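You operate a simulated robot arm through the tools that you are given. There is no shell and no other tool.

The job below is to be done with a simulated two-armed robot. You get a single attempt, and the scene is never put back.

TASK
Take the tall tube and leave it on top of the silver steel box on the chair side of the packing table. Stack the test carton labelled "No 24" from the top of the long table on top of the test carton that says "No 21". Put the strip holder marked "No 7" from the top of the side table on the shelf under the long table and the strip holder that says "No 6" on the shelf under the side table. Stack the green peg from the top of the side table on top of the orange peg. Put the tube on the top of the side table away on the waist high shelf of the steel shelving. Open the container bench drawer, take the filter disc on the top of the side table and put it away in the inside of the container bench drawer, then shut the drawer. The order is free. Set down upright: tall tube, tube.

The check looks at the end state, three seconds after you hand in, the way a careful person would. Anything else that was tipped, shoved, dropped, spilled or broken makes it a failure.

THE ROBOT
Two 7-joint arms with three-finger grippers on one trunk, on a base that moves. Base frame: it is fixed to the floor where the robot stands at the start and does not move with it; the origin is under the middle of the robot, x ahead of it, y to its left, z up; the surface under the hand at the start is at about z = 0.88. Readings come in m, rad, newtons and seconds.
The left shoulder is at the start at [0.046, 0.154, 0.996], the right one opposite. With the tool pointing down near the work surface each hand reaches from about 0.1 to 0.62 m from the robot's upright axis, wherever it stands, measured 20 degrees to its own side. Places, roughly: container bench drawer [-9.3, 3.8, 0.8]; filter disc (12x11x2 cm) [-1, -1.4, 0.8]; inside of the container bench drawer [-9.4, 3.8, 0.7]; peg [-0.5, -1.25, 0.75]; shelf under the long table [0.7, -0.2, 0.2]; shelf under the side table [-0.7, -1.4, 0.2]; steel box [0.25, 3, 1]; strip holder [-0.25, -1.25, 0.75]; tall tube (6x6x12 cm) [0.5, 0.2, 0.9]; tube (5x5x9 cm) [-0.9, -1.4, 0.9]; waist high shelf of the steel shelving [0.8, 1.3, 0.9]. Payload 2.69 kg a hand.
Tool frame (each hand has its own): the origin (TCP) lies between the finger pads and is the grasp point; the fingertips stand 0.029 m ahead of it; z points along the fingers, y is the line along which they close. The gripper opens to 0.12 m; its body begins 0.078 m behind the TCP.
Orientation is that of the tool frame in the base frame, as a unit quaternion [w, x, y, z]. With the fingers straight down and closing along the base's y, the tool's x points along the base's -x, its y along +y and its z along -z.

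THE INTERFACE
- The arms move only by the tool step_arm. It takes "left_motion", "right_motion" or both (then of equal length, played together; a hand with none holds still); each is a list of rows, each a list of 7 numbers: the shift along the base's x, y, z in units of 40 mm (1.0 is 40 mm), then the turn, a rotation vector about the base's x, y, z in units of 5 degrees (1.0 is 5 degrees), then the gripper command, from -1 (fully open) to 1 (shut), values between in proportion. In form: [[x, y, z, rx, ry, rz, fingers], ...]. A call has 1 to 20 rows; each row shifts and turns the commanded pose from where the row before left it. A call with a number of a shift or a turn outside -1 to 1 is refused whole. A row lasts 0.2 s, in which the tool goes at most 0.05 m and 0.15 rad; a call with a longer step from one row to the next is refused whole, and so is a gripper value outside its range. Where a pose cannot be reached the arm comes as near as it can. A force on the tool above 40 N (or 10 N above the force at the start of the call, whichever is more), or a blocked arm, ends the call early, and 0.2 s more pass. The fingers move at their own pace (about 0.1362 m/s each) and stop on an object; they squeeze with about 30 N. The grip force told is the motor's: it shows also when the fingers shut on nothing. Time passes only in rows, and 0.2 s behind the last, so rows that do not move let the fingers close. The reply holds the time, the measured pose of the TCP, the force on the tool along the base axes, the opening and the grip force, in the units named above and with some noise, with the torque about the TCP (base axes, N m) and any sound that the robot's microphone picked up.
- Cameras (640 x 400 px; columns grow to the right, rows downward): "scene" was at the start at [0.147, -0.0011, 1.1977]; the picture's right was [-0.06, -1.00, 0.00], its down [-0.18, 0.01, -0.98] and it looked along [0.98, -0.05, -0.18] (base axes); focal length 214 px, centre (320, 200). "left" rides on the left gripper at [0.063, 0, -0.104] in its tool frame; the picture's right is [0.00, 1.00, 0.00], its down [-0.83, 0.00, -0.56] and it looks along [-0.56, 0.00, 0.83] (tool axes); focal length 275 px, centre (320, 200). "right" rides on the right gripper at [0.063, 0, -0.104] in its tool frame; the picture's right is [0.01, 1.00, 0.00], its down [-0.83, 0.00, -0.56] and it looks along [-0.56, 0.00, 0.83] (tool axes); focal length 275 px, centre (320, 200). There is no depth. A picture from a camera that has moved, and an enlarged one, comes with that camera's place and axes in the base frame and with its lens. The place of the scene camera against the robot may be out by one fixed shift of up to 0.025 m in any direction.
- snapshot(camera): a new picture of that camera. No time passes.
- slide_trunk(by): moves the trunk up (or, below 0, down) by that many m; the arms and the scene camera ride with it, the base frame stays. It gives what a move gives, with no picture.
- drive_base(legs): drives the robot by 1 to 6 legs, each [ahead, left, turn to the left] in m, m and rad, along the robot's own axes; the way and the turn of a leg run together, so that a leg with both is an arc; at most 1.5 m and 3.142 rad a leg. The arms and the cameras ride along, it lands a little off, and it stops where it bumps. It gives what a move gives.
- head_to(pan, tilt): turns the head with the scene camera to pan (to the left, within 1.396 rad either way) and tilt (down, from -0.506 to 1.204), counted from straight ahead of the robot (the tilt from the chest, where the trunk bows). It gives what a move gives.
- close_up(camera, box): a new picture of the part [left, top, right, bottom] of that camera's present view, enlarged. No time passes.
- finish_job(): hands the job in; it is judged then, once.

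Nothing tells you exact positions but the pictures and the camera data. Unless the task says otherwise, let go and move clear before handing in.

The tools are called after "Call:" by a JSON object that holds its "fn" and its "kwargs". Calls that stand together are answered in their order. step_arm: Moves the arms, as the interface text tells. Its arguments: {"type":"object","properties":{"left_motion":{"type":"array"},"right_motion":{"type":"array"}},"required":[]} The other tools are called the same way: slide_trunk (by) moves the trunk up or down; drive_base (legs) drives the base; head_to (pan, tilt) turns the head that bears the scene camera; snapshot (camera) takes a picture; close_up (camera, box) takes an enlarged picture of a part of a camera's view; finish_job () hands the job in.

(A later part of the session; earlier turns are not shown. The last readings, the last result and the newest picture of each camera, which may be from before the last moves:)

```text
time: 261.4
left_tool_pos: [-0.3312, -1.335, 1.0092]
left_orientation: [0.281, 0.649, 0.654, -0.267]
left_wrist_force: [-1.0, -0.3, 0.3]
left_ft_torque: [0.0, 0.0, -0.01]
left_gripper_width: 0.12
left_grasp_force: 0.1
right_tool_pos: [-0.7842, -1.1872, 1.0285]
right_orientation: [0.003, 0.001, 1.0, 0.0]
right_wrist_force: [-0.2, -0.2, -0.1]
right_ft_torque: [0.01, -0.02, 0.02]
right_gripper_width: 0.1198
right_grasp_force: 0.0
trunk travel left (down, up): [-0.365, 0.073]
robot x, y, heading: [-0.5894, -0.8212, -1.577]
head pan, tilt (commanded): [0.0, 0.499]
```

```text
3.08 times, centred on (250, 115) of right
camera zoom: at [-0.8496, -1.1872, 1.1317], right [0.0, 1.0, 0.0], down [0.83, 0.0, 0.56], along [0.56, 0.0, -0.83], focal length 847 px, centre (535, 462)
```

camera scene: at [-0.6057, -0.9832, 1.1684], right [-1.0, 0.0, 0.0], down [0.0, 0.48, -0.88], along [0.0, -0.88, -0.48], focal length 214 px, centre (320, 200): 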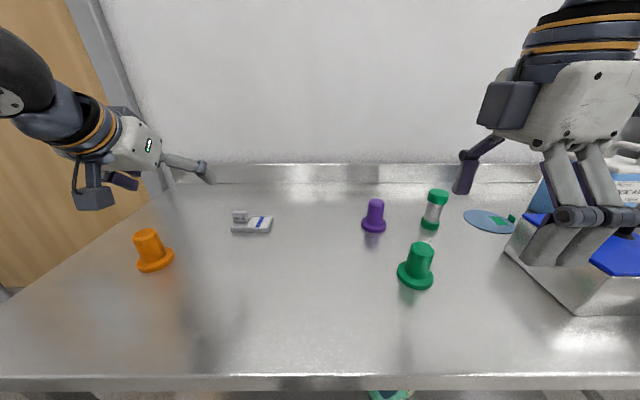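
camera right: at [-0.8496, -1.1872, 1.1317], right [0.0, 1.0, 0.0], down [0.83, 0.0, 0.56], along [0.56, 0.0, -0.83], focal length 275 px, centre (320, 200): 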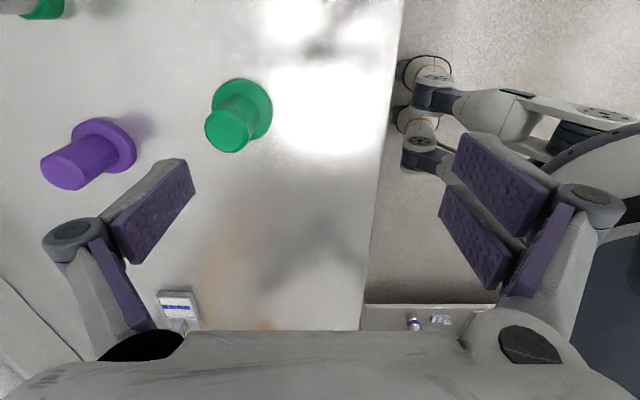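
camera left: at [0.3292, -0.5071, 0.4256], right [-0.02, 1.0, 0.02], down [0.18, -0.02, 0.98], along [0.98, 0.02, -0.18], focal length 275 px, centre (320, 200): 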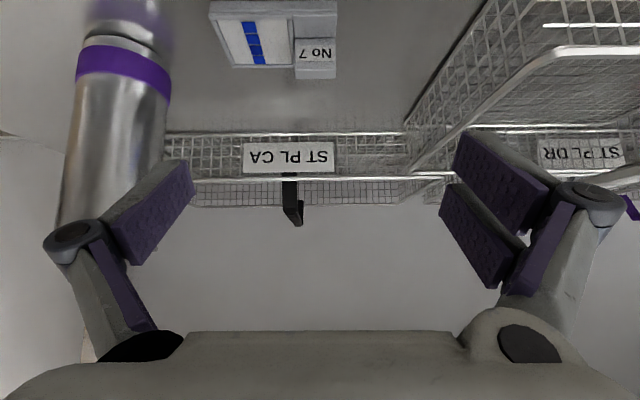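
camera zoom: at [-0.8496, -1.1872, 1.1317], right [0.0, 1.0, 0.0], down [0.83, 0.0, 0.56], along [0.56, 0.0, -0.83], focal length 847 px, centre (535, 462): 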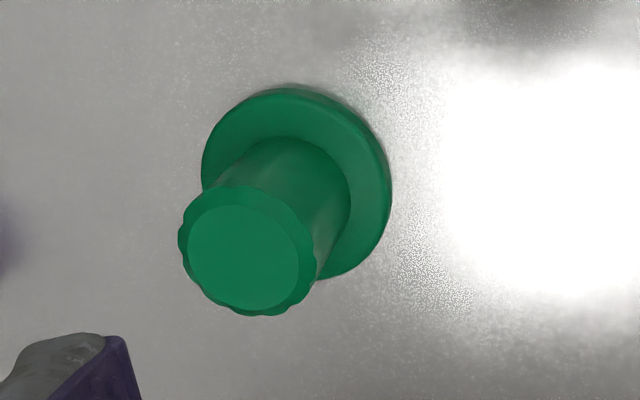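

Call:
{"fn": "step_arm", "kwargs": {"right_motion": [[0.25, -0.8, 0, 0, 0, 0, -1], [0.28, -0.8, 0, 0, 0, 0, -1], [0, -0.5, -0.5, 0, 0, 0, -1], [0, 0, -0.8, 0, 0, 0, -1], [0, 0, -0.8, 0, 0, 0, -1], [0, 0, 0, 0, 0, 0, -1]]}}

Call:
{"fn": "snapshot", "kwargs": {"camera": "right"}}

```text
time: 262.8
left_tool_pos: [-0.3308, -1.3336, 1.0088]
left_orientation: [0.282, 0.649, 0.654, -0.267]
left_wrist_force: [-0.3, -0.7, 0.4]
left_ft_torque: [0.0, 0.01, 0.01]
left_gripper_width: 0.1197
left_grasp_force: 0.1
right_tool_pos: [-0.7655, -1.2715, 0.9426]
right_orientation: [0.003, 0.001, 1.0, 0.0]
right_wrist_force: [-0.6, -1.1, -0.1]
right_ft_torque: [0.0, 0.01, -0.02]
right_gripper_width: 0.1201
right_grasp_force: 0.1
trunk travel left (down, up): [-0.365, 0.073]
robot x, y, heading: [-0.5912, -0.8285, -1.579]
head pan, tilt (commanded): [0.0, 0.499]
```

```text
taken
camera right: at [-0.8294, -1.2711, 1.0465], right [0.0, 1.0, 0.0], down [0.83, 0.0, 0.56], along [0.56, 0.0, -0.83], focal length 275 px, centre (320, 200)
```

right: 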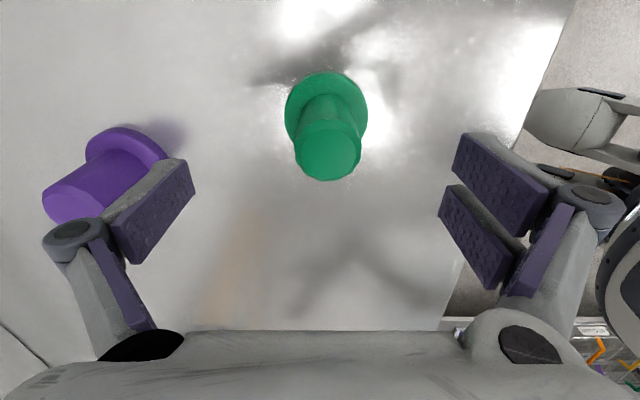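

Call:
{"fn": "step_arm", "kwargs": {"right_motion": [[0.06, 0.13, -0.6, 0, 0, 0, -1], [0, 0, -0.6, 0, 0, 0, -1], [0, 0, -0.56, 0, 0, 0, -1], [0, 0, 0, 0, 0, 0, -1]]}}

Call:
{"fn": "snapshot", "kwargs": {"camera": "right"}}

Call:
{"fn": "step_arm", "kwargs": {"right_motion": [[0, 0, 0, 0, 0, 0, 0.2], [0, 0, 0, 0, 0, 0, 0.6], [0, 0, 0, 0, 0, 0, 1], [0, 0, 0, 0, 0, 0, 1], [0, 0, 0, 0, 0, 0, 1]]}}

Call:
{"fn": "snapshot", "kwargs": {"camera": "right"}}

```text
time: 263.8
left_tool_pos: [-0.332, -1.3335, 1.0079]
left_orientation: [0.282, 0.648, 0.655, -0.267]
left_wrist_force: [0.1, 0.0, 0.0]
left_ft_torque: [0.03, 0.03, 0.0]
left_gripper_width: 0.12
left_grasp_force: 0.0
right_tool_pos: [-0.7616, -1.2659, 0.8754]
right_orientation: [0.003, 0.002, 1.0, 0.001]
right_wrist_force: [0.6, 0.9, -0.6]
right_ft_torque: [0.01, 0.03, -0.01]
right_gripper_width: 0.12
right_grasp_force: 0.1
trunk travel left (down, up): [-0.365, 0.073]
robot x, y, heading: [-0.5904, -0.8269, -1.575]
head pan, tilt (commanded): [0.0, 0.499]
```

```text
taken
camera right: at [-0.8267, -1.2664, 0.9774], right [0.0, 1.0, 0.0], down [0.83, 0.0, 0.56], along [0.56, 0.0, -0.83], focal length 275 px, centre (320, 200)
```

right: 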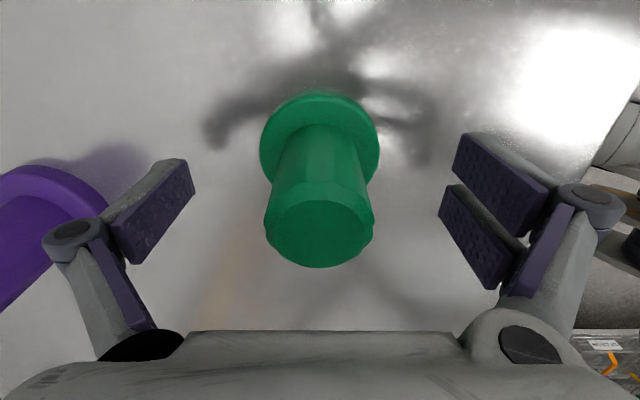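

```text
time: 265.0
left_tool_pos: [-0.332, -1.3344, 1.0089]
left_orientation: [0.282, 0.649, 0.654, -0.267]
left_wrist_force: [0.0, 1.0, -0.7]
left_ft_torque: [-0.01, 0.0, 0.02]
left_gripper_width: 0.12
left_grasp_force: 0.0
right_tool_pos: [-0.7627, -1.2667, 0.8744]
right_orientation: [0.002, 0.001, 1.0, 0.0]
right_wrist_force: [-0.4, -0.4, 0.5]
right_ft_torque: [-0.06, 0.02, 0.05]
right_gripper_width: 0.0606
right_grasp_force: 30.4
trunk travel left (down, up): [-0.365, 0.073]
robot x, y, heading: [-0.5894, -0.8281, -1.577]
head pan, tilt (commanded): [0.0, 0.499]
```

```text
taken
camera right: at [-0.8266, -1.2664, 0.9776], right [0.0, 1.0, 0.0], down [0.83, 0.0, 0.56], along [0.56, 0.0, -0.83], focal length 275 px, centre (320, 200)
```

right: 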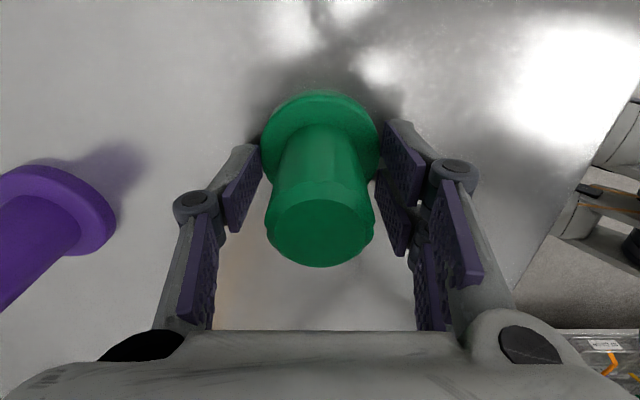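

Call:
{"fn": "step_arm", "kwargs": {"right_motion": [[0, 0, 0, 0, 0, 0, 0.2], [0, 0, 0, 0, 0, 0, -0.6], [0, 0, 0, 0, 0, 0, -0.6], [0, 0, 0.45, 0, 0, 0, -0.6], [0, 0, 0, 0, 0, 0, 0.2], [0, 0, 0, 0, 0, 0, 0.8], [0, 0, 0, 0, 0, 0, 1], [0, 0, 0, 0, 0, 0, 1], [0, 0, 0, 0, 0, 0, 1]]}}

Call:
{"fn": "snapshot", "kwargs": {"camera": "right"}}

```text
time: 267.0
left_tool_pos: [-0.3304, -1.3353, 1.0084]
left_orientation: [0.281, 0.65, 0.654, -0.267]
left_wrist_force: [0.1, -0.1, -0.3]
left_ft_torque: [0.01, -0.01, 0.01]
left_gripper_width: 0.1201
left_grasp_force: 0.0
right_tool_pos: [-0.7625, -1.2653, 0.8922]
right_orientation: [0.003, 0.002, 1.0, 0.0]
right_wrist_force: [0.3, 0.7, 0.2]
right_ft_torque: [0.03, 0.02, -0.02]
right_gripper_width: 0.0365
right_grasp_force: 29.9
trunk travel left (down, up): [-0.365, 0.073]
robot x, y, heading: [-0.588, -0.8245, -1.578]
head pan, tilt (commanded): [0.0, 0.499]
```

```text
taken
camera right: at [-0.8267, -1.2659, 0.9951], right [0.0, 1.0, 0.0], down [0.83, 0.0, 0.56], along [0.56, 0.0, -0.83], focal length 275 px, centre (320, 200)
```

right: 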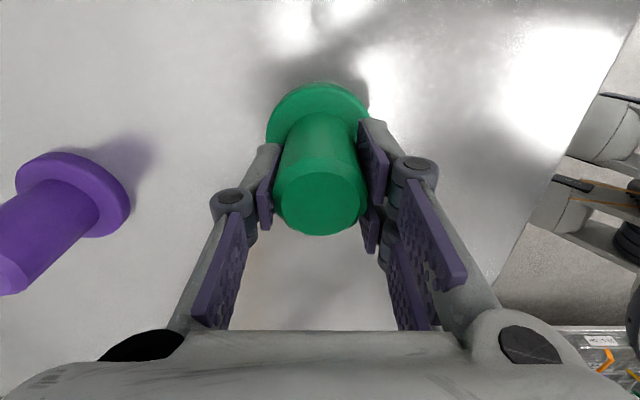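

Call:
{"fn": "step_arm", "kwargs": {"right_motion": [[0, 0, 0.5, 0, 0, 0, 1], [0, 0, 0.9, 0, 0, 0, 1], [0, 0, 0.9, 0, 0, 0, 1], [0, 0, 0.9, 0, 0, 0, 1], [0, 0, 0.3, 0, 0, 0, 1], [0, 0, 0, 0, 0, 0, 1]]}}

Call:
{"fn": "snapshot", "kwargs": {"camera": "right"}}

Call:
{"fn": "drive_base", "kwargs": {"legs": [[0, 0.44, 0.008]]}}

Call:
{"fn": "snapshot", "kwargs": {"camera": "right"}}

Call:
{"fn": "snapshot", "kwargs": {"camera": "scene"}}

```text
time: 268.4
left_tool_pos: [-0.3304, -1.3345, 1.0076]
left_orientation: [0.282, 0.649, 0.654, -0.268]
left_wrist_force: [-0.7, 0.1, 0.4]
left_ft_torque: [-0.03, -0.01, -0.04]
left_gripper_width: 0.1197
left_grasp_force: 0.0
right_tool_pos: [-0.7607, -1.2647, 1.0332]
right_orientation: [0.002, 0.002, 1.0, 0.0]
right_wrist_force: [0.3, -0.6, -0.3]
right_ft_torque: [0.02, -0.04, -0.01]
right_gripper_width: 0.0363
right_grasp_force: 30.3
trunk travel left (down, up): [-0.365, 0.073]
robot x, y, heading: [-0.5922, -0.827, -1.577]
head pan, tilt (commanded): [0.0, 0.499]
```

```text
taken
camera right: at [-0.8257, -1.265, 1.137], right [0.0, 1.0, 0.0], down [0.83, 0.0, 0.56], along [0.56, 0.0, -0.83], focal length 275 px, centre (320, 200)
```

right: 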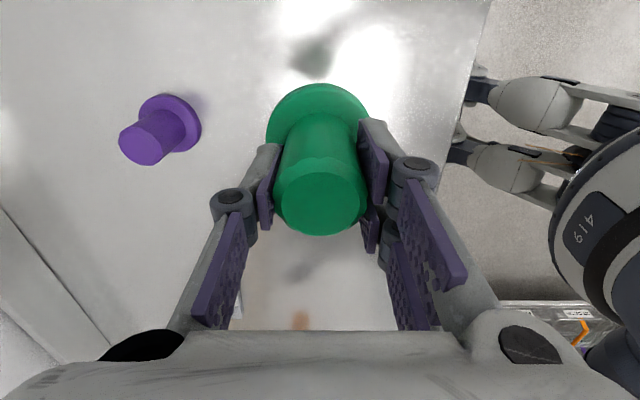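

```text
time: 272.2
left_tool_pos: [0.1057, -1.3346, 1.0085]
left_orientation: [0.282, 0.649, 0.654, -0.268]
left_wrist_force: [0.5, 0.1, 0.5]
left_ft_torque: [-0.02, 0.0, 0.0]
left_gripper_width: 0.1199
left_grasp_force: 0.1
right_tool_pos: [-0.3232, -1.2656, 1.0343]
right_orientation: [0.002, 0.0, 1.0, -0.001]
right_wrist_force: [0.0, 0.2, 0.0]
right_ft_torque: [-0.03, 0.02, -0.01]
right_gripper_width: 0.0366
right_grasp_force: 29.5
trunk travel left (down, up): [-0.365, 0.073]
robot x, y, heading: [-0.155, -0.8294, -1.568]
head pan, tilt (commanded): [0.0, 0.499]
```

```text
taken
camera right: at [-0.3879, -1.2663, 1.1368], right [0.0, 1.0, 0.0], down [0.83, 0.0, 0.56], along [0.56, 0.0, -0.83], focal length 275 px, centre (320, 200)
```

right: 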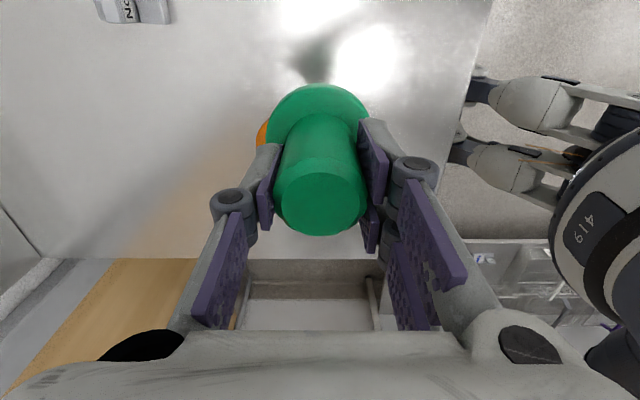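

```text
taken
camera scene: at [-0.1687, -0.9832, 1.1685], right [-1.0, 0.0, 0.0], down [0.0, 0.48, -0.88], along [0.0, -0.88, -0.48], focal length 214 px, centre (320, 200)
```

scene: 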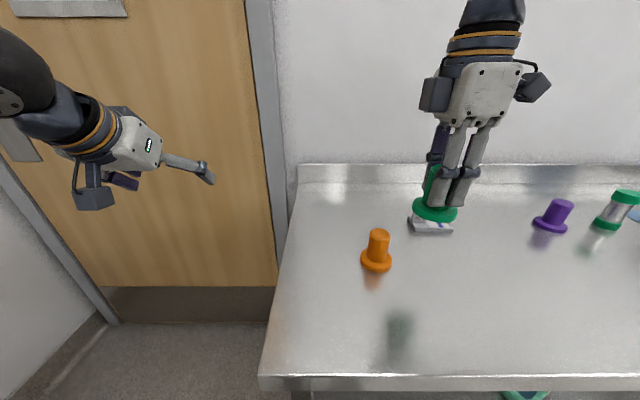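

Call:
{"fn": "step_arm", "kwargs": {"right_motion": [[0.5, 0.85, 0, 0, 0, 0, 1], [0.5, 0.85, 0, 0, 0, 0, 1], [0, 0, 0, 0, 0, 0, 1]]}}

Call:
{"fn": "snapshot", "kwargs": {"camera": "right"}}

Call:
{"fn": "close_up", "kwargs": {"camera": "right", "box": [160, 40, 320, 170]}}

```text
time: 273.1
left_tool_pos: [0.1048, -1.3342, 1.0078]
left_orientation: [0.282, 0.648, 0.655, -0.267]
left_wrist_force: [0.5, -0.5, -0.3]
left_ft_torque: [-0.02, -0.02, 0.05]
left_gripper_width: 0.1198
left_grasp_force: 0.1
right_tool_pos: [-0.2855, -1.1965, 1.0329]
right_orientation: [0.003, 0.002, 1.0, 0.0]
right_wrist_force: [0.0, -0.7, -0.1]
right_ft_torque: [-0.03, 0.02, -0.02]
right_gripper_width: 0.0365
right_grasp_force: 30.0
trunk travel left (down, up): [-0.365, 0.073]
robot x, y, heading: [-0.1522, -0.8237, -1.57]
head pan, tilt (commanded): [0.0, 0.499]
```

```text
taken
camera right: at [-0.349, -1.1973, 1.1368], right [0.0, 1.0, 0.0], down [0.83, 0.0, 0.56], along [0.56, 0.0, -0.83], focal length 275 px, centre (320, 200)
```

right: 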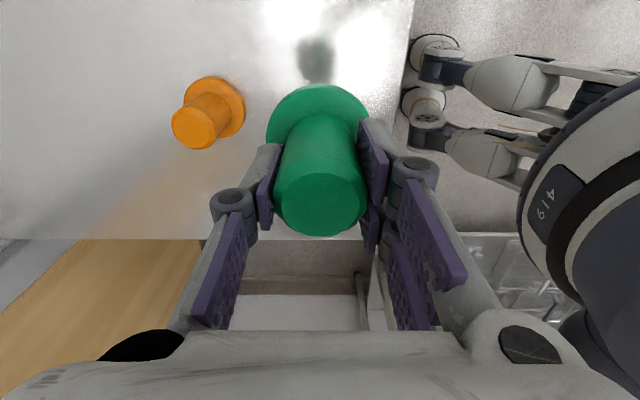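

```text
3.08 times, centred on (240, 105) of right
camera zoom: at [-0.349, -1.1973, 1.1368], right [0.0, 1.0, 0.0], down [0.83, 0.0, 0.56], along [0.56, 0.0, -0.83], focal length 847 px, centre (566, 492)
```

zoom: 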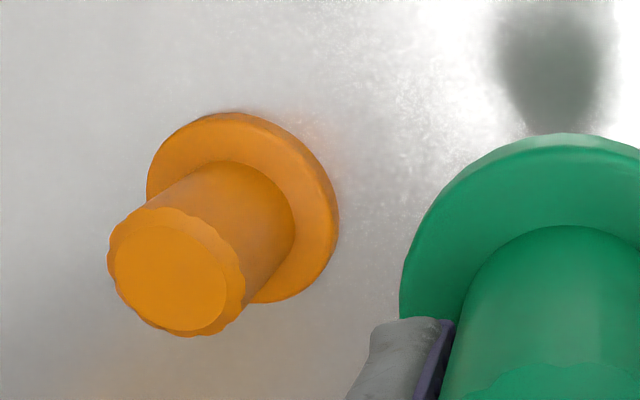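

Call:
{"fn": "close_up", "kwargs": {"camera": "right", "box": [240, 70, 400, 250]}}

```text
2.22 times, centred on (320, 160) of right
camera zoom: at [-0.349, -1.1973, 1.1368], right [0.0, 1.0, 0.0], down [0.83, 0.0, 0.56], along [0.56, 0.0, -0.83], focal length 612 px, centre (320, 289)
```

zoom: 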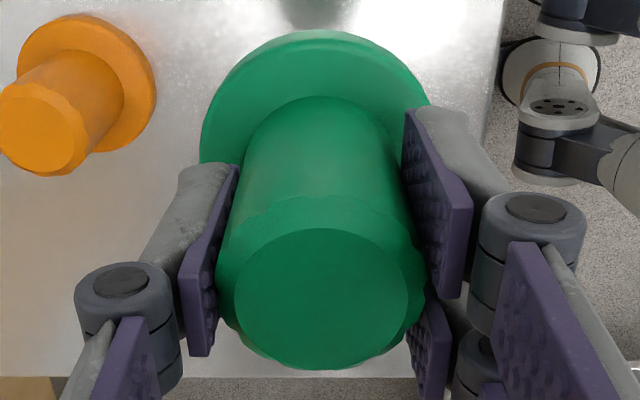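

Call:
{"fn": "step_arm", "kwargs": {"right_motion": [[0.18, -0.92, 0, 0, 0, 0, 1], [0.18, -0.92, 0, 0, 0, 0, 1], [0.18, -0.92, 0, 0, 0, 0, 1], [0, 0, -0.5, 0, 0, 0, 1], [0, 0, 0, 0, 0, 0, 1]]}}

Call:
{"fn": "snapshot", "kwargs": {"camera": "right"}}

Call:
{"fn": "snapshot", "kwargs": {"camera": "scene"}}

```text
time: 274.2
left_tool_pos: [0.1064, -1.3338, 1.0098]
left_orientation: [0.282, 0.649, 0.654, -0.268]
left_wrist_force: [0.6, 0.4, 0.7]
left_ft_torque: [-0.01, 0.03, 0.01]
left_gripper_width: 0.1202
left_grasp_force: 0.1
right_tool_pos: [-0.2613, -1.3088, 1.0139]
right_orientation: [0.002, 0.0, 1.0, 0.0]
right_wrist_force: [-0.4, 0.2, -0.6]
right_ft_torque: [0.02, 0.0, -0.02]
right_gripper_width: 0.0365
right_grasp_force: 29.6
trunk travel left (down, up): [-0.365, 0.073]
robot x, y, heading: [-0.1539, -0.8253, -1.573]
head pan, tilt (commanded): [0.0, 0.499]
```

```text
taken
camera right: at [-0.3259, -1.3094, 1.1167], right [0.0, 1.0, 0.0], down [0.83, 0.0, 0.56], along [0.56, 0.0, -0.83], focal length 275 px, centre (320, 200)
```

right: 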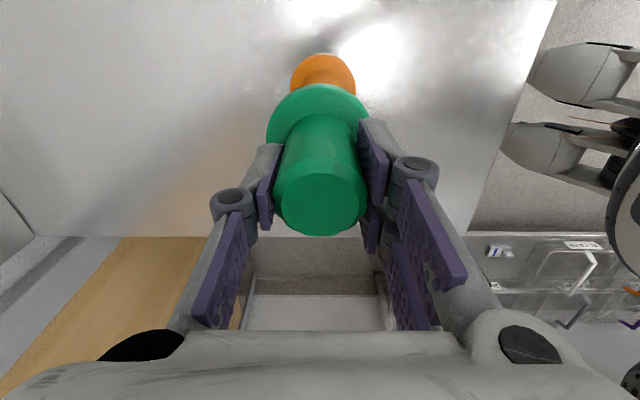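

```text
taken
camera scene: at [-0.1687, -0.9834, 1.1685], right [-1.0, 0.0, 0.0], down [0.0, 0.48, -0.88], along [0.0, -0.88, -0.48], focal length 214 px, centre (320, 200)
```

scene: 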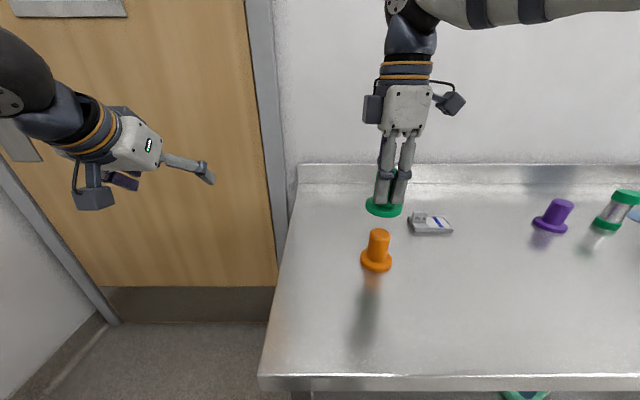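

Call:
{"fn": "close_up", "kwargs": {"camera": "scene", "box": [340, 170, 440, 280]}}

Call:
{"fn": "close_up", "kwargs": {"camera": "right", "box": [250, 40, 400, 240]}}

```text
3.64 times, centred on (390, 225) of scene
camera zoom: at [-0.1687, -0.9834, 1.1685], right [-1.0, 0.0, 0.0], down [0.0, 0.48, -0.88], along [0.0, -0.88, -0.48], focal length 780 px, centre (66, 109)
```

zoom: 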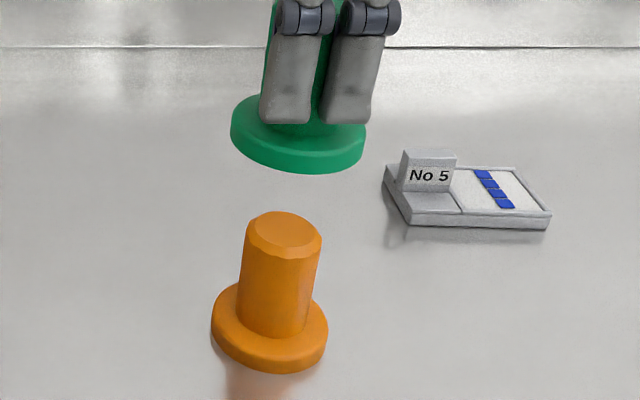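

```text
2.00 times, centred on (325, 140) of right
camera zoom: at [-0.3259, -1.3094, 1.1167], right [0.0, 1.0, 0.0], down [0.83, 0.0, 0.56], along [0.56, 0.0, -0.83], focal length 551 px, centre (310, 320)
```

zoom: 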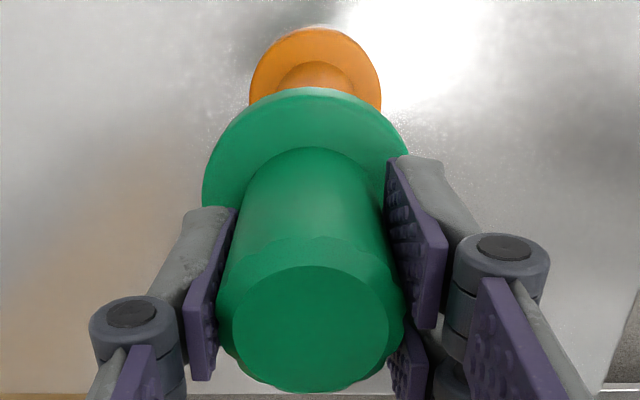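

Call:
{"fn": "step_arm", "kwargs": {"right_motion": [[-0.03, 0.08, -0.5, 0, 0, 0, 1], [0, 0, -0.4, 0, 0, 0, 1], [0, 0, -0.2, 0, 0, 0, 1], [0, 0, 0, 0, 0, 0, 1]]}}

Call:
{"fn": "close_up", "kwargs": {"camera": "scene", "box": [340, 170, 440, 280]}}

Call:
{"fn": "close_up", "kwargs": {"camera": "right", "box": [250, 40, 400, 240]}}

```text
time: 275.2
left_tool_pos: [0.1065, -1.3348, 1.0084]
left_orientation: [0.282, 0.649, 0.654, -0.268]
left_wrist_force: [-0.2, 0.1, -0.1]
left_ft_torque: [-0.02, 0.0, 0.02]
left_gripper_width: 0.1202
left_grasp_force: 0.1
right_tool_pos: [-0.2641, -1.3058, 0.9702]
right_orientation: [0.002, 0.001, 1.0, 0.0]
right_wrist_force: [-0.7, -0.1, 0.2]
right_ft_torque: [0.02, 0.0, 0.01]
right_gripper_width: 0.0363
right_grasp_force: 30.0
trunk travel left (down, up): [-0.365, 0.073]
robot x, y, heading: [-0.1525, -0.8262, -1.572]
head pan, tilt (commanded): [0.0, 0.499]
```

```text
3.64 times, centred on (390, 225) of scene
camera zoom: at [-0.1688, -0.9832, 1.1685], right [-1.0, 0.0, 0.0], down [0.0, 0.48, -0.88], along [0.0, -0.88, -0.48], focal length 780 px, centre (66, 109)
```

zoom: 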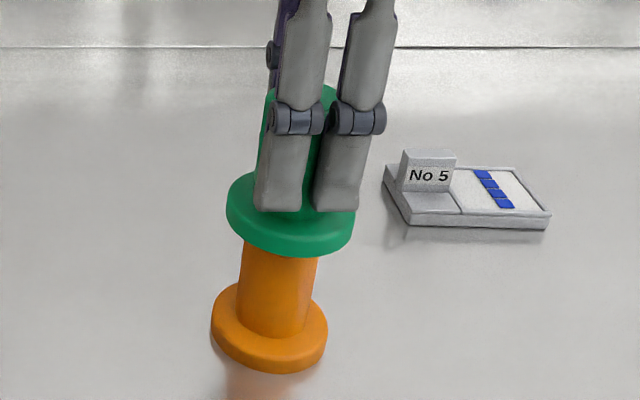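

```text
2.00 times, centred on (325, 140) of right
camera zoom: at [-0.3277, -1.3056, 1.0728], right [0.0, 1.0, 0.0], down [0.83, 0.0, 0.56], along [0.56, 0.0, -0.83], focal length 551 px, centre (310, 320)
```

zoom: 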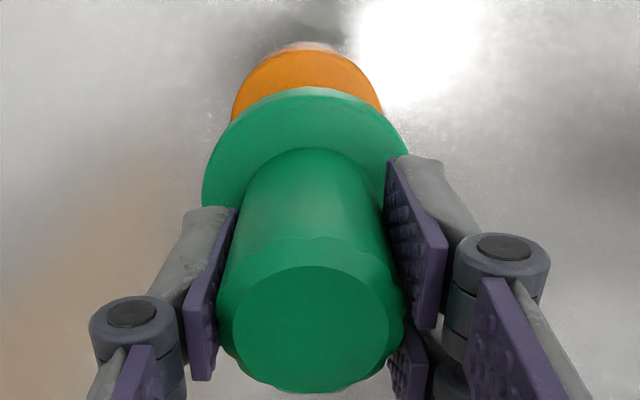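

Call:
{"fn": "step_arm", "kwargs": {"right_motion": [[0, 0, -0.1, 0, 0, 0, 1], [0, 0, 0, 0, 0, 0, 1]]}}

Call:
{"fn": "step_arm", "kwargs": {"right_motion": [[0, 0, -0.06, 0, 0, 0, 1], [0, 0, 0, 0, 0, 0, 1]]}}

Call:
{"fn": "step_arm", "kwargs": {"right_motion": [[0, 0, -0.05, 0, 0, 0, 1], [0, 0, 0, 0, 0, 0, 1]]}}

Call:
{"fn": "close_up", "kwargs": {"camera": "scene", "box": [340, 170, 440, 280]}}

```text
time: 275.9
left_tool_pos: [0.1056, -1.3348, 1.0086]
left_orientation: [0.282, 0.648, 0.655, -0.267]
left_wrist_force: [-0.6, -0.3, 0.2]
left_ft_torque: [-0.02, 0.03, 0.03]
left_gripper_width: 0.1199
left_grasp_force: 0.1
right_tool_pos: [-0.2627, -1.3049, 0.9661]
right_orientation: [0.002, 0.001, 1.0, 0.0]
right_wrist_force: [-0.2, 0.3, -0.5]
right_ft_torque: [0.0, 0.01, 0.01]
right_gripper_width: 0.0366
right_grasp_force: 29.9
trunk travel left (down, up): [-0.365, 0.073]
robot x, y, heading: [-0.1507, -0.8231, -1.573]
head pan, tilt (commanded): [0.0, 0.499]
```

```text
time: 276.4
left_tool_pos: [0.1065, -1.3336, 1.0091]
left_orientation: [0.282, 0.648, 0.655, -0.267]
left_wrist_force: [-0.1, 0.6, 0.3]
left_ft_torque: [0.0, 0.01, 0.0]
left_gripper_width: 0.12
left_grasp_force: 0.1
right_tool_pos: [-0.2649, -1.3059, 0.9631]
right_orientation: [0.002, 0.0, 1.0, 0.0]
right_wrist_force: [0.6, -0.5, 0.4]
right_ft_torque: [-0.02, 0.0, -0.02]
right_gripper_width: 0.0361
right_grasp_force: 30.4
trunk travel left (down, up): [-0.365, 0.073]
robot x, y, heading: [-0.1531, -0.8291, -1.568]
head pan, tilt (commanded): [0.0, 0.499]
```

```text
time: 277.1
left_tool_pos: [0.1064, -1.3345, 1.0088]
left_orientation: [0.282, 0.648, 0.655, -0.267]
left_wrist_force: [0.2, 0.1, -0.3]
left_ft_torque: [0.02, -0.01, 0.0]
left_gripper_width: 0.12
left_grasp_force: 0.1
right_tool_pos: [-0.2639, -1.3045, 0.9616]
right_orientation: [0.003, 0.0, 1.0, 0.0]
right_wrist_force: [-1.7, -0.8, 6.2]
right_ft_torque: [-0.1, 0.08, -0.01]
right_gripper_width: 0.0363
right_grasp_force: 30.0
trunk travel left (down, up): [-0.365, 0.073]
robot x, y, heading: [-0.1519, -0.8255, -1.575]
head pan, tilt (commanded): [0.0, 0.499]
```

```text
3.64 times, centred on (390, 225) of scene
camera zoom: at [-0.1689, -0.9829, 1.1686], right [-1.0, 0.0, 0.0], down [0.0, 0.48, -0.88], along [0.0, -0.88, -0.48], focal length 780 px, centre (66, 109)
```

zoom: 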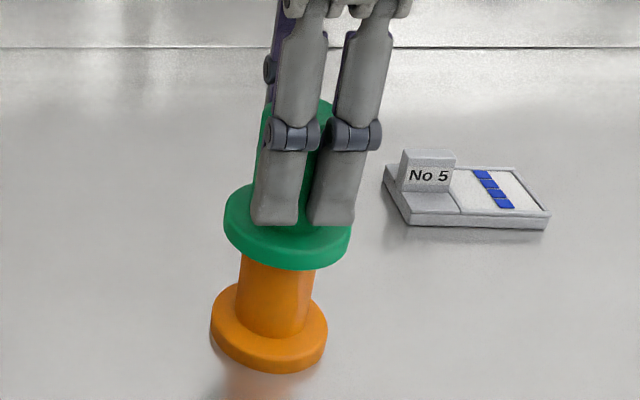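

Call:
{"fn": "step_arm", "kwargs": {"right_motion": [[0, 0, 0, 0, 0, 0, 0.5], [0, 0, 0, 0, 0, 0, 0.3], [0, 0, 0, 0, 0, 0, 0.1], [0, 0, 0, 0, 0, 0, -0.3], [0, 0, 0, 0, 0, 0, -0.6], [0, 0, 0, 0, 0, 0, -0.6]]}}

Call:
{"fn": "close_up", "kwargs": {"camera": "scene", "box": [340, 170, 440, 280]}}

Call:
{"fn": "snapshot", "kwargs": {"camera": "right"}}

```text
time: 278.4
left_tool_pos: [0.1066, -1.3343, 1.0083]
left_orientation: [0.282, 0.649, 0.654, -0.268]
left_wrist_force: [-0.3, 0.0, 0.0]
left_ft_torque: [0.0, -0.02, -0.01]
left_gripper_width: 0.12
left_grasp_force: 0.1
right_tool_pos: [-0.2618, -1.3053, 0.962]
right_orientation: [0.002, 0.0, 1.0, 0.0]
right_wrist_force: [-0.1, 0.2, 0.2]
right_ft_torque: [0.01, -0.01, -0.01]
right_gripper_width: 0.096
right_grasp_force: 0.0
trunk travel left (down, up): [-0.365, 0.073]
robot x, y, heading: [-0.1527, -0.8233, -1.571]
head pan, tilt (commanded): [0.0, 0.499]
```

```text
3.64 times, centred on (390, 225) of scene
camera zoom: at [-0.1688, -0.9832, 1.1685], right [-1.0, 0.0, 0.0], down [0.0, 0.48, -0.88], along [0.0, -0.88, -0.48], focal length 780 px, centre (66, 109)
```

zoom: 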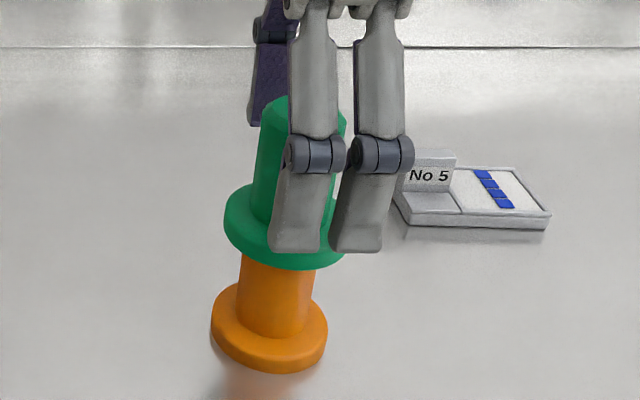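

```text
taken
camera right: at [-0.3273, -1.3055, 1.0644], right [0.0, 1.0, 0.0], down [0.83, 0.0, 0.56], along [0.56, 0.0, -0.83], focal length 275 px, centre (320, 200)
```

right: 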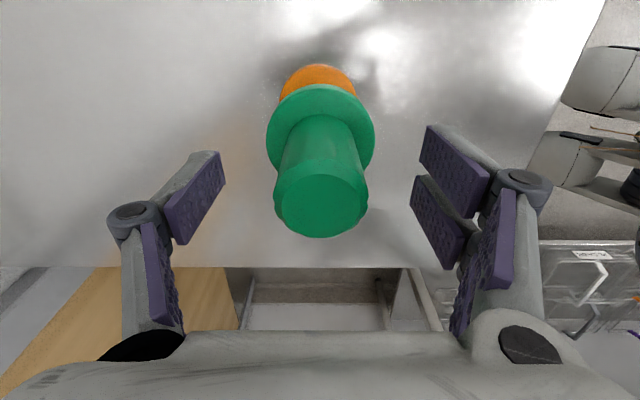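

Call:
{"fn": "step_arm", "kwargs": {"right_motion": [[0, 0, 0.4, 0, 0, 0, -0.6], [0, 0, 0.7, 0, 0, 0, -0.6], [0, 0, 0.8, 0, 0, 0, -0.6], [0, 0.3, 0.5, 0, 0, 0, -0.8], [0, 0.6, 0, 0, 0, 0, -1], [0, 0.6, 0, 0, 0, 0, -1], [0, 0, 0, 0, 0, 0, -1]]}}

Call:
{"fn": "snapshot", "kwargs": {"camera": "scene"}}

```text
time: 280.1
left_tool_pos: [0.1068, -1.3338, 1.0084]
left_orientation: [0.282, 0.648, 0.655, -0.267]
left_wrist_force: [-1.0, 0.0, 0.5]
left_ft_torque: [0.01, 0.01, 0.02]
left_gripper_width: 0.12
left_grasp_force: 0.0
right_tool_pos: [-0.2631, -1.2445, 1.0551]
right_orientation: [0.002, 0.0, 1.0, 0.0]
right_wrist_force: [0.5, 0.6, 0.8]
right_ft_torque: [0.0, 0.0, 0.03]
right_gripper_width: 0.1201
right_grasp_force: 0.1
trunk travel left (down, up): [-0.365, 0.073]
robot x, y, heading: [-0.1504, -0.8247, -1.569]
head pan, tilt (commanded): [0.0, 0.499]
```

```text
taken
camera scene: at [-0.1687, -0.9833, 1.1684], right [-1.0, 0.0, 0.0], down [0.0, 0.48, -0.88], along [0.0, -0.88, -0.48], focal length 214 px, centre (320, 200)
```

scene: 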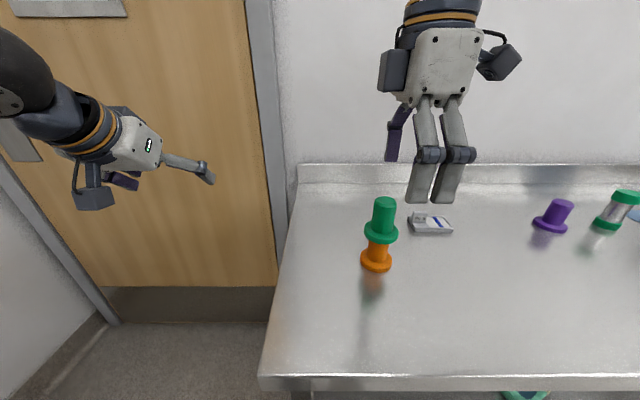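

Call:
{"fn": "drive_base", "kwargs": {"legs": [[-0.3, 0, 0], [0, -0.72, 0]]}}

Call:
{"fn": "snapshot", "kwargs": {"camera": "scene"}}

Call:
{"fn": "close_up", "kwargs": {"camera": "scene", "box": [240, 120, 480, 260]}}

```text
time: 287.6
left_tool_pos: [-0.603, -1.0354, 1.008]
left_orientation: [0.284, 0.645, 0.658, -0.266]
left_wrist_force: [-0.1, 0.1, -0.5]
left_ft_torque: [-0.01, -0.01, 0.02]
left_gripper_width: 0.1199
left_grasp_force: 0.1
right_tool_pos: [-0.9726, -0.9515, 1.0554]
right_orientation: [0.003, -0.006, 1.0, 0.0]
right_wrist_force: [-0.4, -1.0, 0.0]
right_ft_torque: [0.01, -0.03, 0.0]
right_gripper_width: 0.1202
right_grasp_force: 0.1
trunk travel left (down, up): [-0.365, 0.073]
robot x, y, heading: [-0.8653, -0.5286, -1.555]
head pan, tilt (commanded): [0.0, 0.499]
```

```text
taken
camera scene: at [-0.8813, -0.6877, 1.1685], right [-1.0, -0.01, 0.0], down [0.0, 0.48, -0.88], along [0.01, -0.88, -0.48], focal length 214 px, centre (320, 200)
```

scene: 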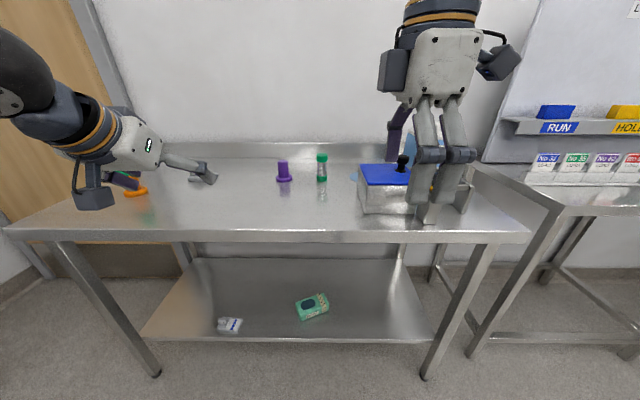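

```text
2.67 times, centred on (360, 190) of scene
camera zoom: at [-0.8813, -0.6877, 1.1685], right [-1.0, -0.01, 0.0], down [0.0, 0.48, -0.88], along [0.01, -0.88, -0.48], focal length 572 px, centre (213, 227)
```

zoom: 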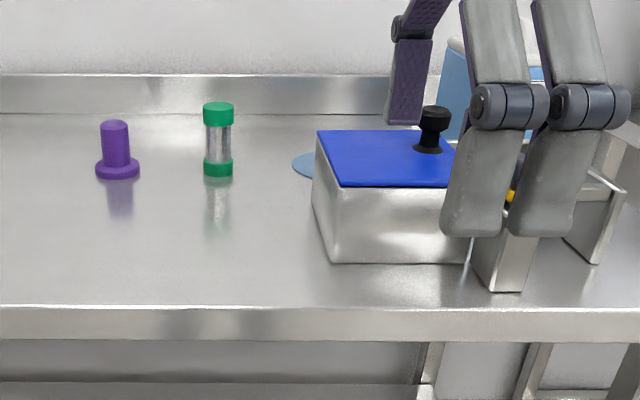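

Call:
{"fn": "drive_base", "kwargs": {"legs": [[0.3, 0, -0.015]]}}

Call:
{"fn": "step_arm", "kwargs": {"right_motion": [[0.5, -0.6, 0, 0, 0, 0, -1], [0.5, -0.8, 0, 0, 0, 0, -1], [0, -0.8, 0, 0, 0, 0, -1], [0, -0.8, 0, 0, 0, 0, -1], [0, 0, 0, 0, 0, 0, -1]]}}

Call:
{"fn": "snapshot", "kwargs": {"camera": "right"}}

Call:
{"fn": "snapshot", "kwargs": {"camera": "left"}}

Call:
{"fn": "snapshot", "kwargs": {"camera": "scene"}}

```text
time: 289.6
left_tool_pos: [-0.6099, -1.339, 1.0085]
left_orientation: [0.281, 0.65, 0.653, -0.267]
left_wrist_force: [-0.3, 0.6, -0.1]
left_ft_torque: [0.01, -0.01, 0.01]
left_gripper_width: 0.1202
left_grasp_force: 0.1
right_tool_pos: [-0.9792, -1.2487, 1.0564]
right_orientation: [0.002, 0.003, 1.0, 0.001]
right_wrist_force: [-0.1, 0.8, 0.4]
right_ft_torque: [0.01, 0.02, -0.02]
right_gripper_width: 0.1202
right_grasp_force: 0.1
trunk travel left (down, up): [-0.365, 0.073]
robot x, y, heading: [-0.8621, -0.8269, -1.579]
head pan, tilt (commanded): [0.0, 0.499]
```

```text
time: 290.9
left_tool_pos: [-0.6109, -1.3385, 1.0094]
left_orientation: [0.282, 0.65, 0.652, -0.269]
left_wrist_force: [0.5, -0.2, 0.5]
left_ft_torque: [-0.02, 0.04, 0.03]
left_gripper_width: 0.1201
left_grasp_force: 0.1
right_tool_pos: [-0.9421, -1.3417, 1.0546]
right_orientation: [0.003, 0.003, 1.0, 0.001]
right_wrist_force: [0.4, -0.2, 0.9]
right_ft_torque: [0.0, -0.02, 0.01]
right_gripper_width: 0.1199
right_grasp_force: 0.1
right hand out of reach, approached as far as the arm can: row 4
trunk travel left (down, up): [-0.365, 0.073]
robot x, y, heading: [-0.8696, -0.8295, -1.572]
head pan, tilt (commanded): [0.0, 0.499]
```

```text
taken
camera right: at [-1.0071, -1.3409, 1.1565], right [0.0, 1.0, 0.0], down [0.83, 0.0, 0.56], along [0.56, 0.0, -0.83], focal length 275 px, centre (320, 200)
```

right: 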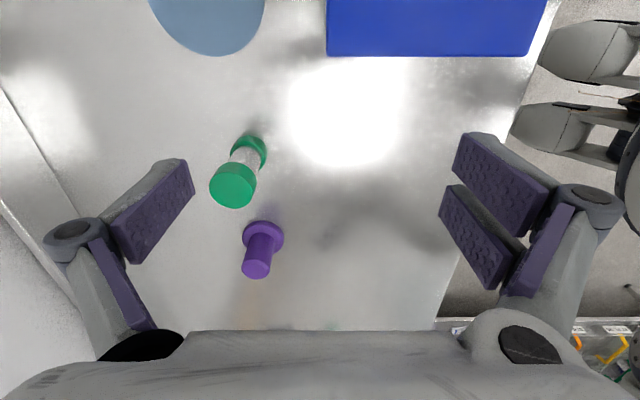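

```text
taken
camera left: at [-0.6112, -1.2206, 1.0368], right [1.0, 0.01, 0.02], down [-0.02, -0.18, 0.98], along [0.01, -0.98, -0.18], focal length 275 px, centre (320, 200)
```

left: 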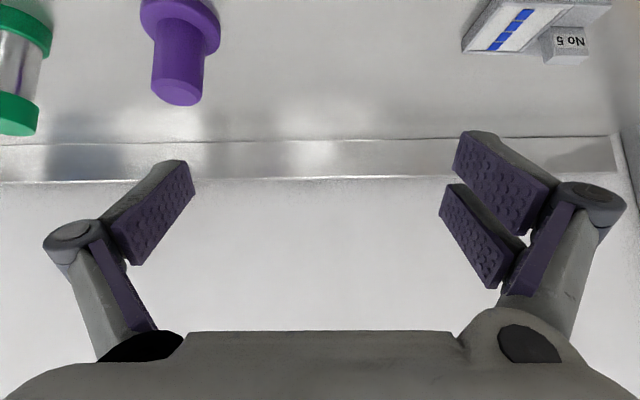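

```text
taken
camera scene: at [-0.883, -0.986, 1.1684], right [-1.0, 0.01, 0.0], down [0.0, 0.48, -0.88], along [-0.01, -0.88, -0.48], focal length 214 px, centre (320, 200)
```

scene: 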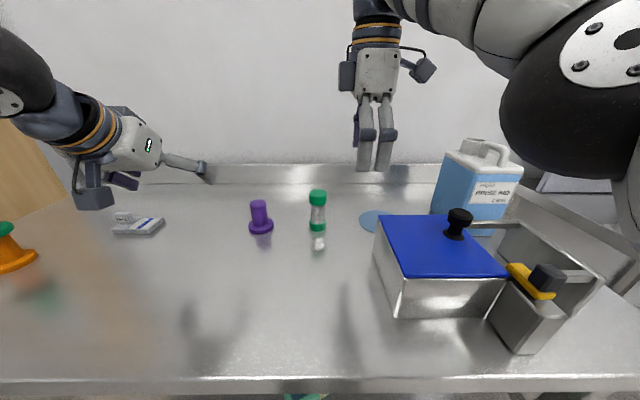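

Call:
{"fn": "drive_base", "kwargs": {"legs": [[0.06, 0, 0]]}}

Call:
{"fn": "step_arm", "kwargs": {"right_motion": [[-0.8, -0.1, 0, 0, 0, 0, -1], [-0.8, -0.1, 0, 0, 0, 0, -1], [-0.6, 0, 0, 0, 0, 0, -1], [0, 0, 0, 0, 0, 0, -1]]}}

Call:
{"fn": "snapshot", "kwargs": {"camera": "right"}}

Call:
{"fn": "snapshot", "kwargs": {"camera": "scene"}}

```text
time: 291.8
left_tool_pos: [-0.6104, -1.3979, 1.0086]
left_orientation: [0.281, 0.65, 0.653, -0.268]
left_wrist_force: [0.6, -0.2, 0.5]
left_ft_torque: [-0.02, 0.0, -0.01]
left_gripper_width: 0.12
left_grasp_force: 0.1
right_tool_pos: [-0.9435, -1.4011, 1.0537]
right_orientation: [0.003, 0.003, 1.0, 0.001]
right_wrist_force: [0.1, -0.1, 0.5]
right_ft_torque: [0.01, -0.03, 0.04]
right_gripper_width: 0.1201
right_grasp_force: 0.0
trunk travel left (down, up): [-0.365, 0.073]
robot x, y, heading: [-0.8643, -0.8892, -1.573]
head pan, tilt (commanded): [0.0, 0.499]
```

```text
time: 292.8
left_tool_pos: [-0.6096, -1.3983, 1.0096]
left_orientation: [0.281, 0.65, 0.654, -0.267]
left_wrist_force: [0.4, -0.1, 0.2]
left_ft_torque: [0.02, -0.01, -0.05]
left_gripper_width: 0.1198
left_grasp_force: 0.1
right_tool_pos: [-1.0319, -1.4078, 1.0543]
right_orientation: [0.003, 0.003, 1.0, 0.0]
right_wrist_force: [-0.3, 0.2, 0.3]
right_ft_torque: [-0.02, 0.0, -0.01]
right_gripper_width: 0.12
right_grasp_force: 0.1
trunk travel left (down, up): [-0.365, 0.073]
robot x, y, heading: [-0.8675, -0.8887, -1.574]
head pan, tilt (commanded): [0.0, 0.499]
```

```text
taken
camera right: at [-1.0959, -1.408, 1.158], right [0.0, 1.0, 0.0], down [0.83, 0.0, 0.56], along [0.56, 0.0, -0.83], focal length 275 px, centre (320, 200)
```

right: 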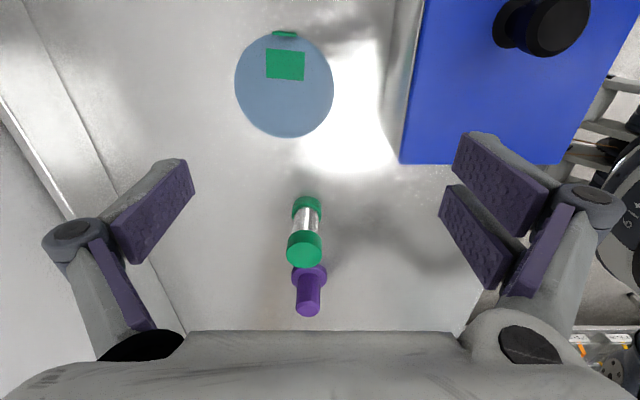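

```text
taken
camera scene: at [-0.8832, -1.0455, 1.1685], right [-1.0, 0.01, 0.0], down [0.0, 0.48, -0.88], along [-0.01, -0.88, -0.48], focal length 214 px, centre (320, 200)
```

scene: 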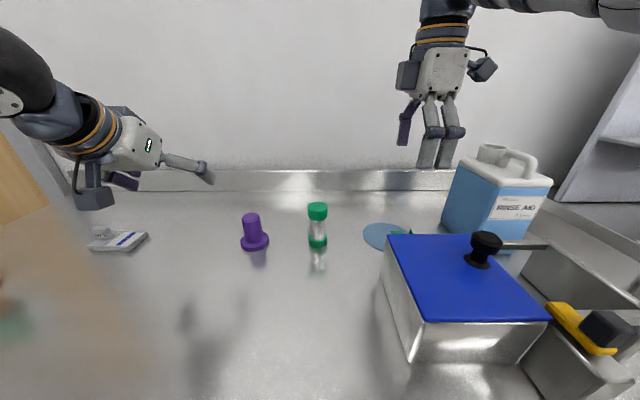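

Call:
{"fn": "close_up", "kwargs": {"camera": "right", "box": [200, 0, 360, 150]}}

Call:
{"fn": "close_up", "kwargs": {"camera": "scene", "box": [340, 190, 460, 260]}}

```text
2.67 times, centred on (280, 75) of right
camera zoom: at [-1.0959, -1.408, 1.158], right [0.0, 1.0, 0.0], down [0.83, 0.0, 0.56], along [0.56, 0.0, -0.83], focal length 734 px, centre (427, 533)
```

zoom: 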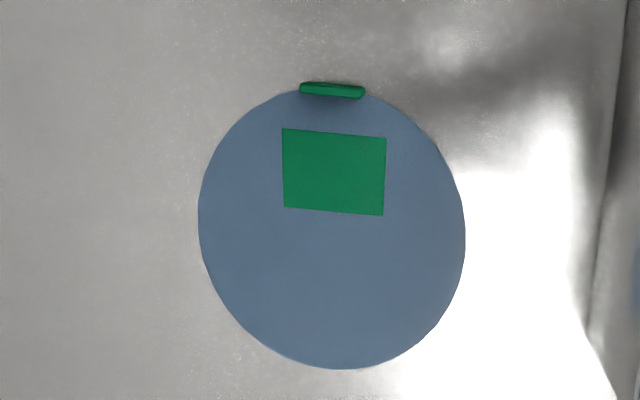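

```text
5.33 times, centred on (400, 225) of scene
camera zoom: at [-0.8832, -1.0455, 1.1685], right [-1.0, 0.01, 0.0], down [0.0, 0.48, -0.88], along [-0.01, -0.88, -0.48], focal length 1144 px, centre (-107, 67)
```

zoom: 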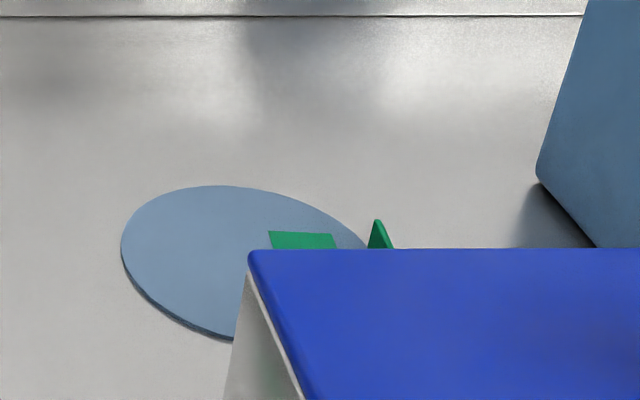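

Call:
{"fn": "step_arm", "kwargs": {"right_motion": [[0, 0, 0, 0, 0, -1, -1], [0, 0, 0, 0, 0, -1, -1], [0, 0, 0, 0, 0, -1, -1], [0, 0, 0, 0, 0, -1, -1], [0, 0, 0, 0, 0, -1, -1], [0, 0, 0, 0, 0, -1, -1], [0, 0, 0, 0, 0, -1, -1], [0, 0, 0, 0, 0, -1, -1], [0, 0, 0, 0, 0, -1, -1], [0, 0, 0, 0, 0, -1, -1], [0, 0, 0, 0, 0, -1, -1], [0, 0, 0, 0, 0, -1, -1], [0, 0, 0, 0, 0, -1, -1], [0, 0, 0, 0, 0, -1, -1], [0, 0, 0, 0, 0, -1, -1], [0, 0, 0, 0, 0, -1, -1], [0, 0, 0, 0, 0, -1, -1], [0, 0, 0, 0, 0, -1, -1], [0, 0, 0, 0, 0, -1, -1], [0, 0, 0, 0, 0, 0, -1]]}}

Call:
{"fn": "snapshot", "kwargs": {"camera": "right"}}

Call:
{"fn": "snapshot", "kwargs": {"camera": "scene"}}

```text
time: 297.0
left_tool_pos: [-0.6103, -1.3989, 1.0077]
left_orientation: [0.282, 0.65, 0.653, -0.267]
left_wrist_force: [-0.4, -0.5, 0.5]
left_ft_torque: [-0.01, -0.02, 0.0]
left_gripper_width: 0.1201
left_grasp_force: 0.0
right_tool_pos: [-1.031, -1.4089, 1.0543]
right_orientation: [0.002, 0.739, 0.674, -0.002]
right_wrist_force: [1.3, -0.1, 0.7]
right_ft_torque: [0.01, 0.01, -0.03]
right_gripper_width: 0.1201
right_grasp_force: 0.0
trunk travel left (down, up): [-0.365, 0.073]
robot x, y, heading: [-0.8666, -0.8861, -1.572]
head pan, tilt (commanded): [0.0, 0.499]
```

```text
taken
camera right: at [-1.0266, -1.3453, 1.1568], right [1.0, -0.09, 0.0], down [-0.07, -0.82, 0.56], along [-0.05, -0.56, -0.83], focal length 275 px, centre (320, 200)
```

right: 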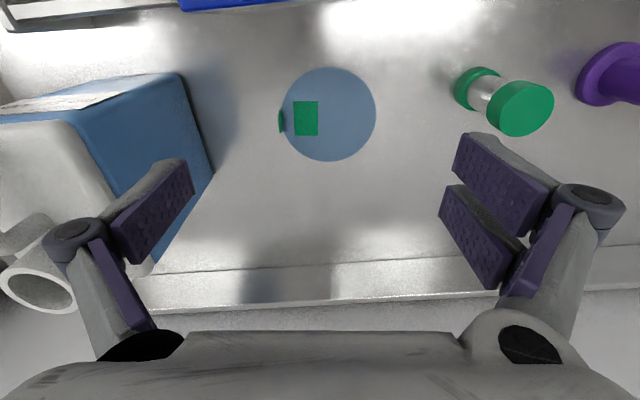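

```text
taken
camera scene: at [-0.8834, -1.0455, 1.1685], right [-1.0, 0.01, 0.0], down [0.0, 0.48, -0.88], along [-0.01, -0.88, -0.48], focal length 214 px, centre (320, 200)
```

scene: 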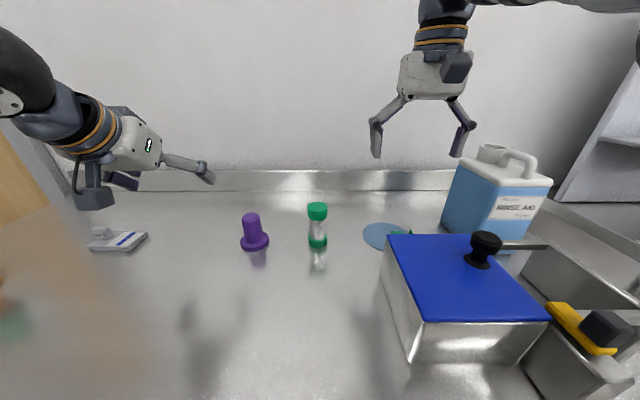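

Call:
{"fn": "close_up", "kwargs": {"camera": "right", "box": [240, 50, 400, 180]}}

```text
3.08 times, centred on (320, 115) of right
camera zoom: at [-1.0266, -1.3453, 1.1568], right [1.0, -0.09, 0.0], down [-0.07, -0.82, 0.56], along [-0.05, -0.56, -0.83], focal length 847 px, centre (320, 462)
```

zoom: 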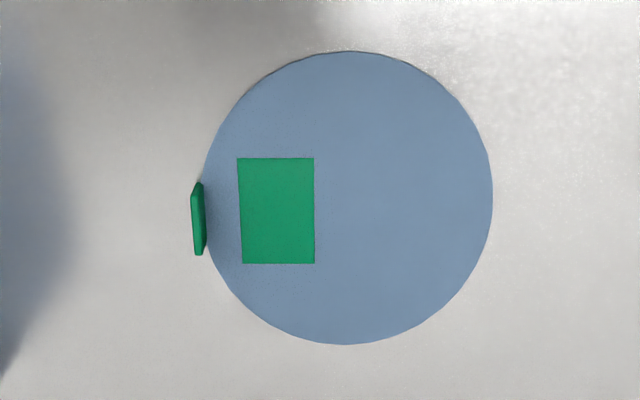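

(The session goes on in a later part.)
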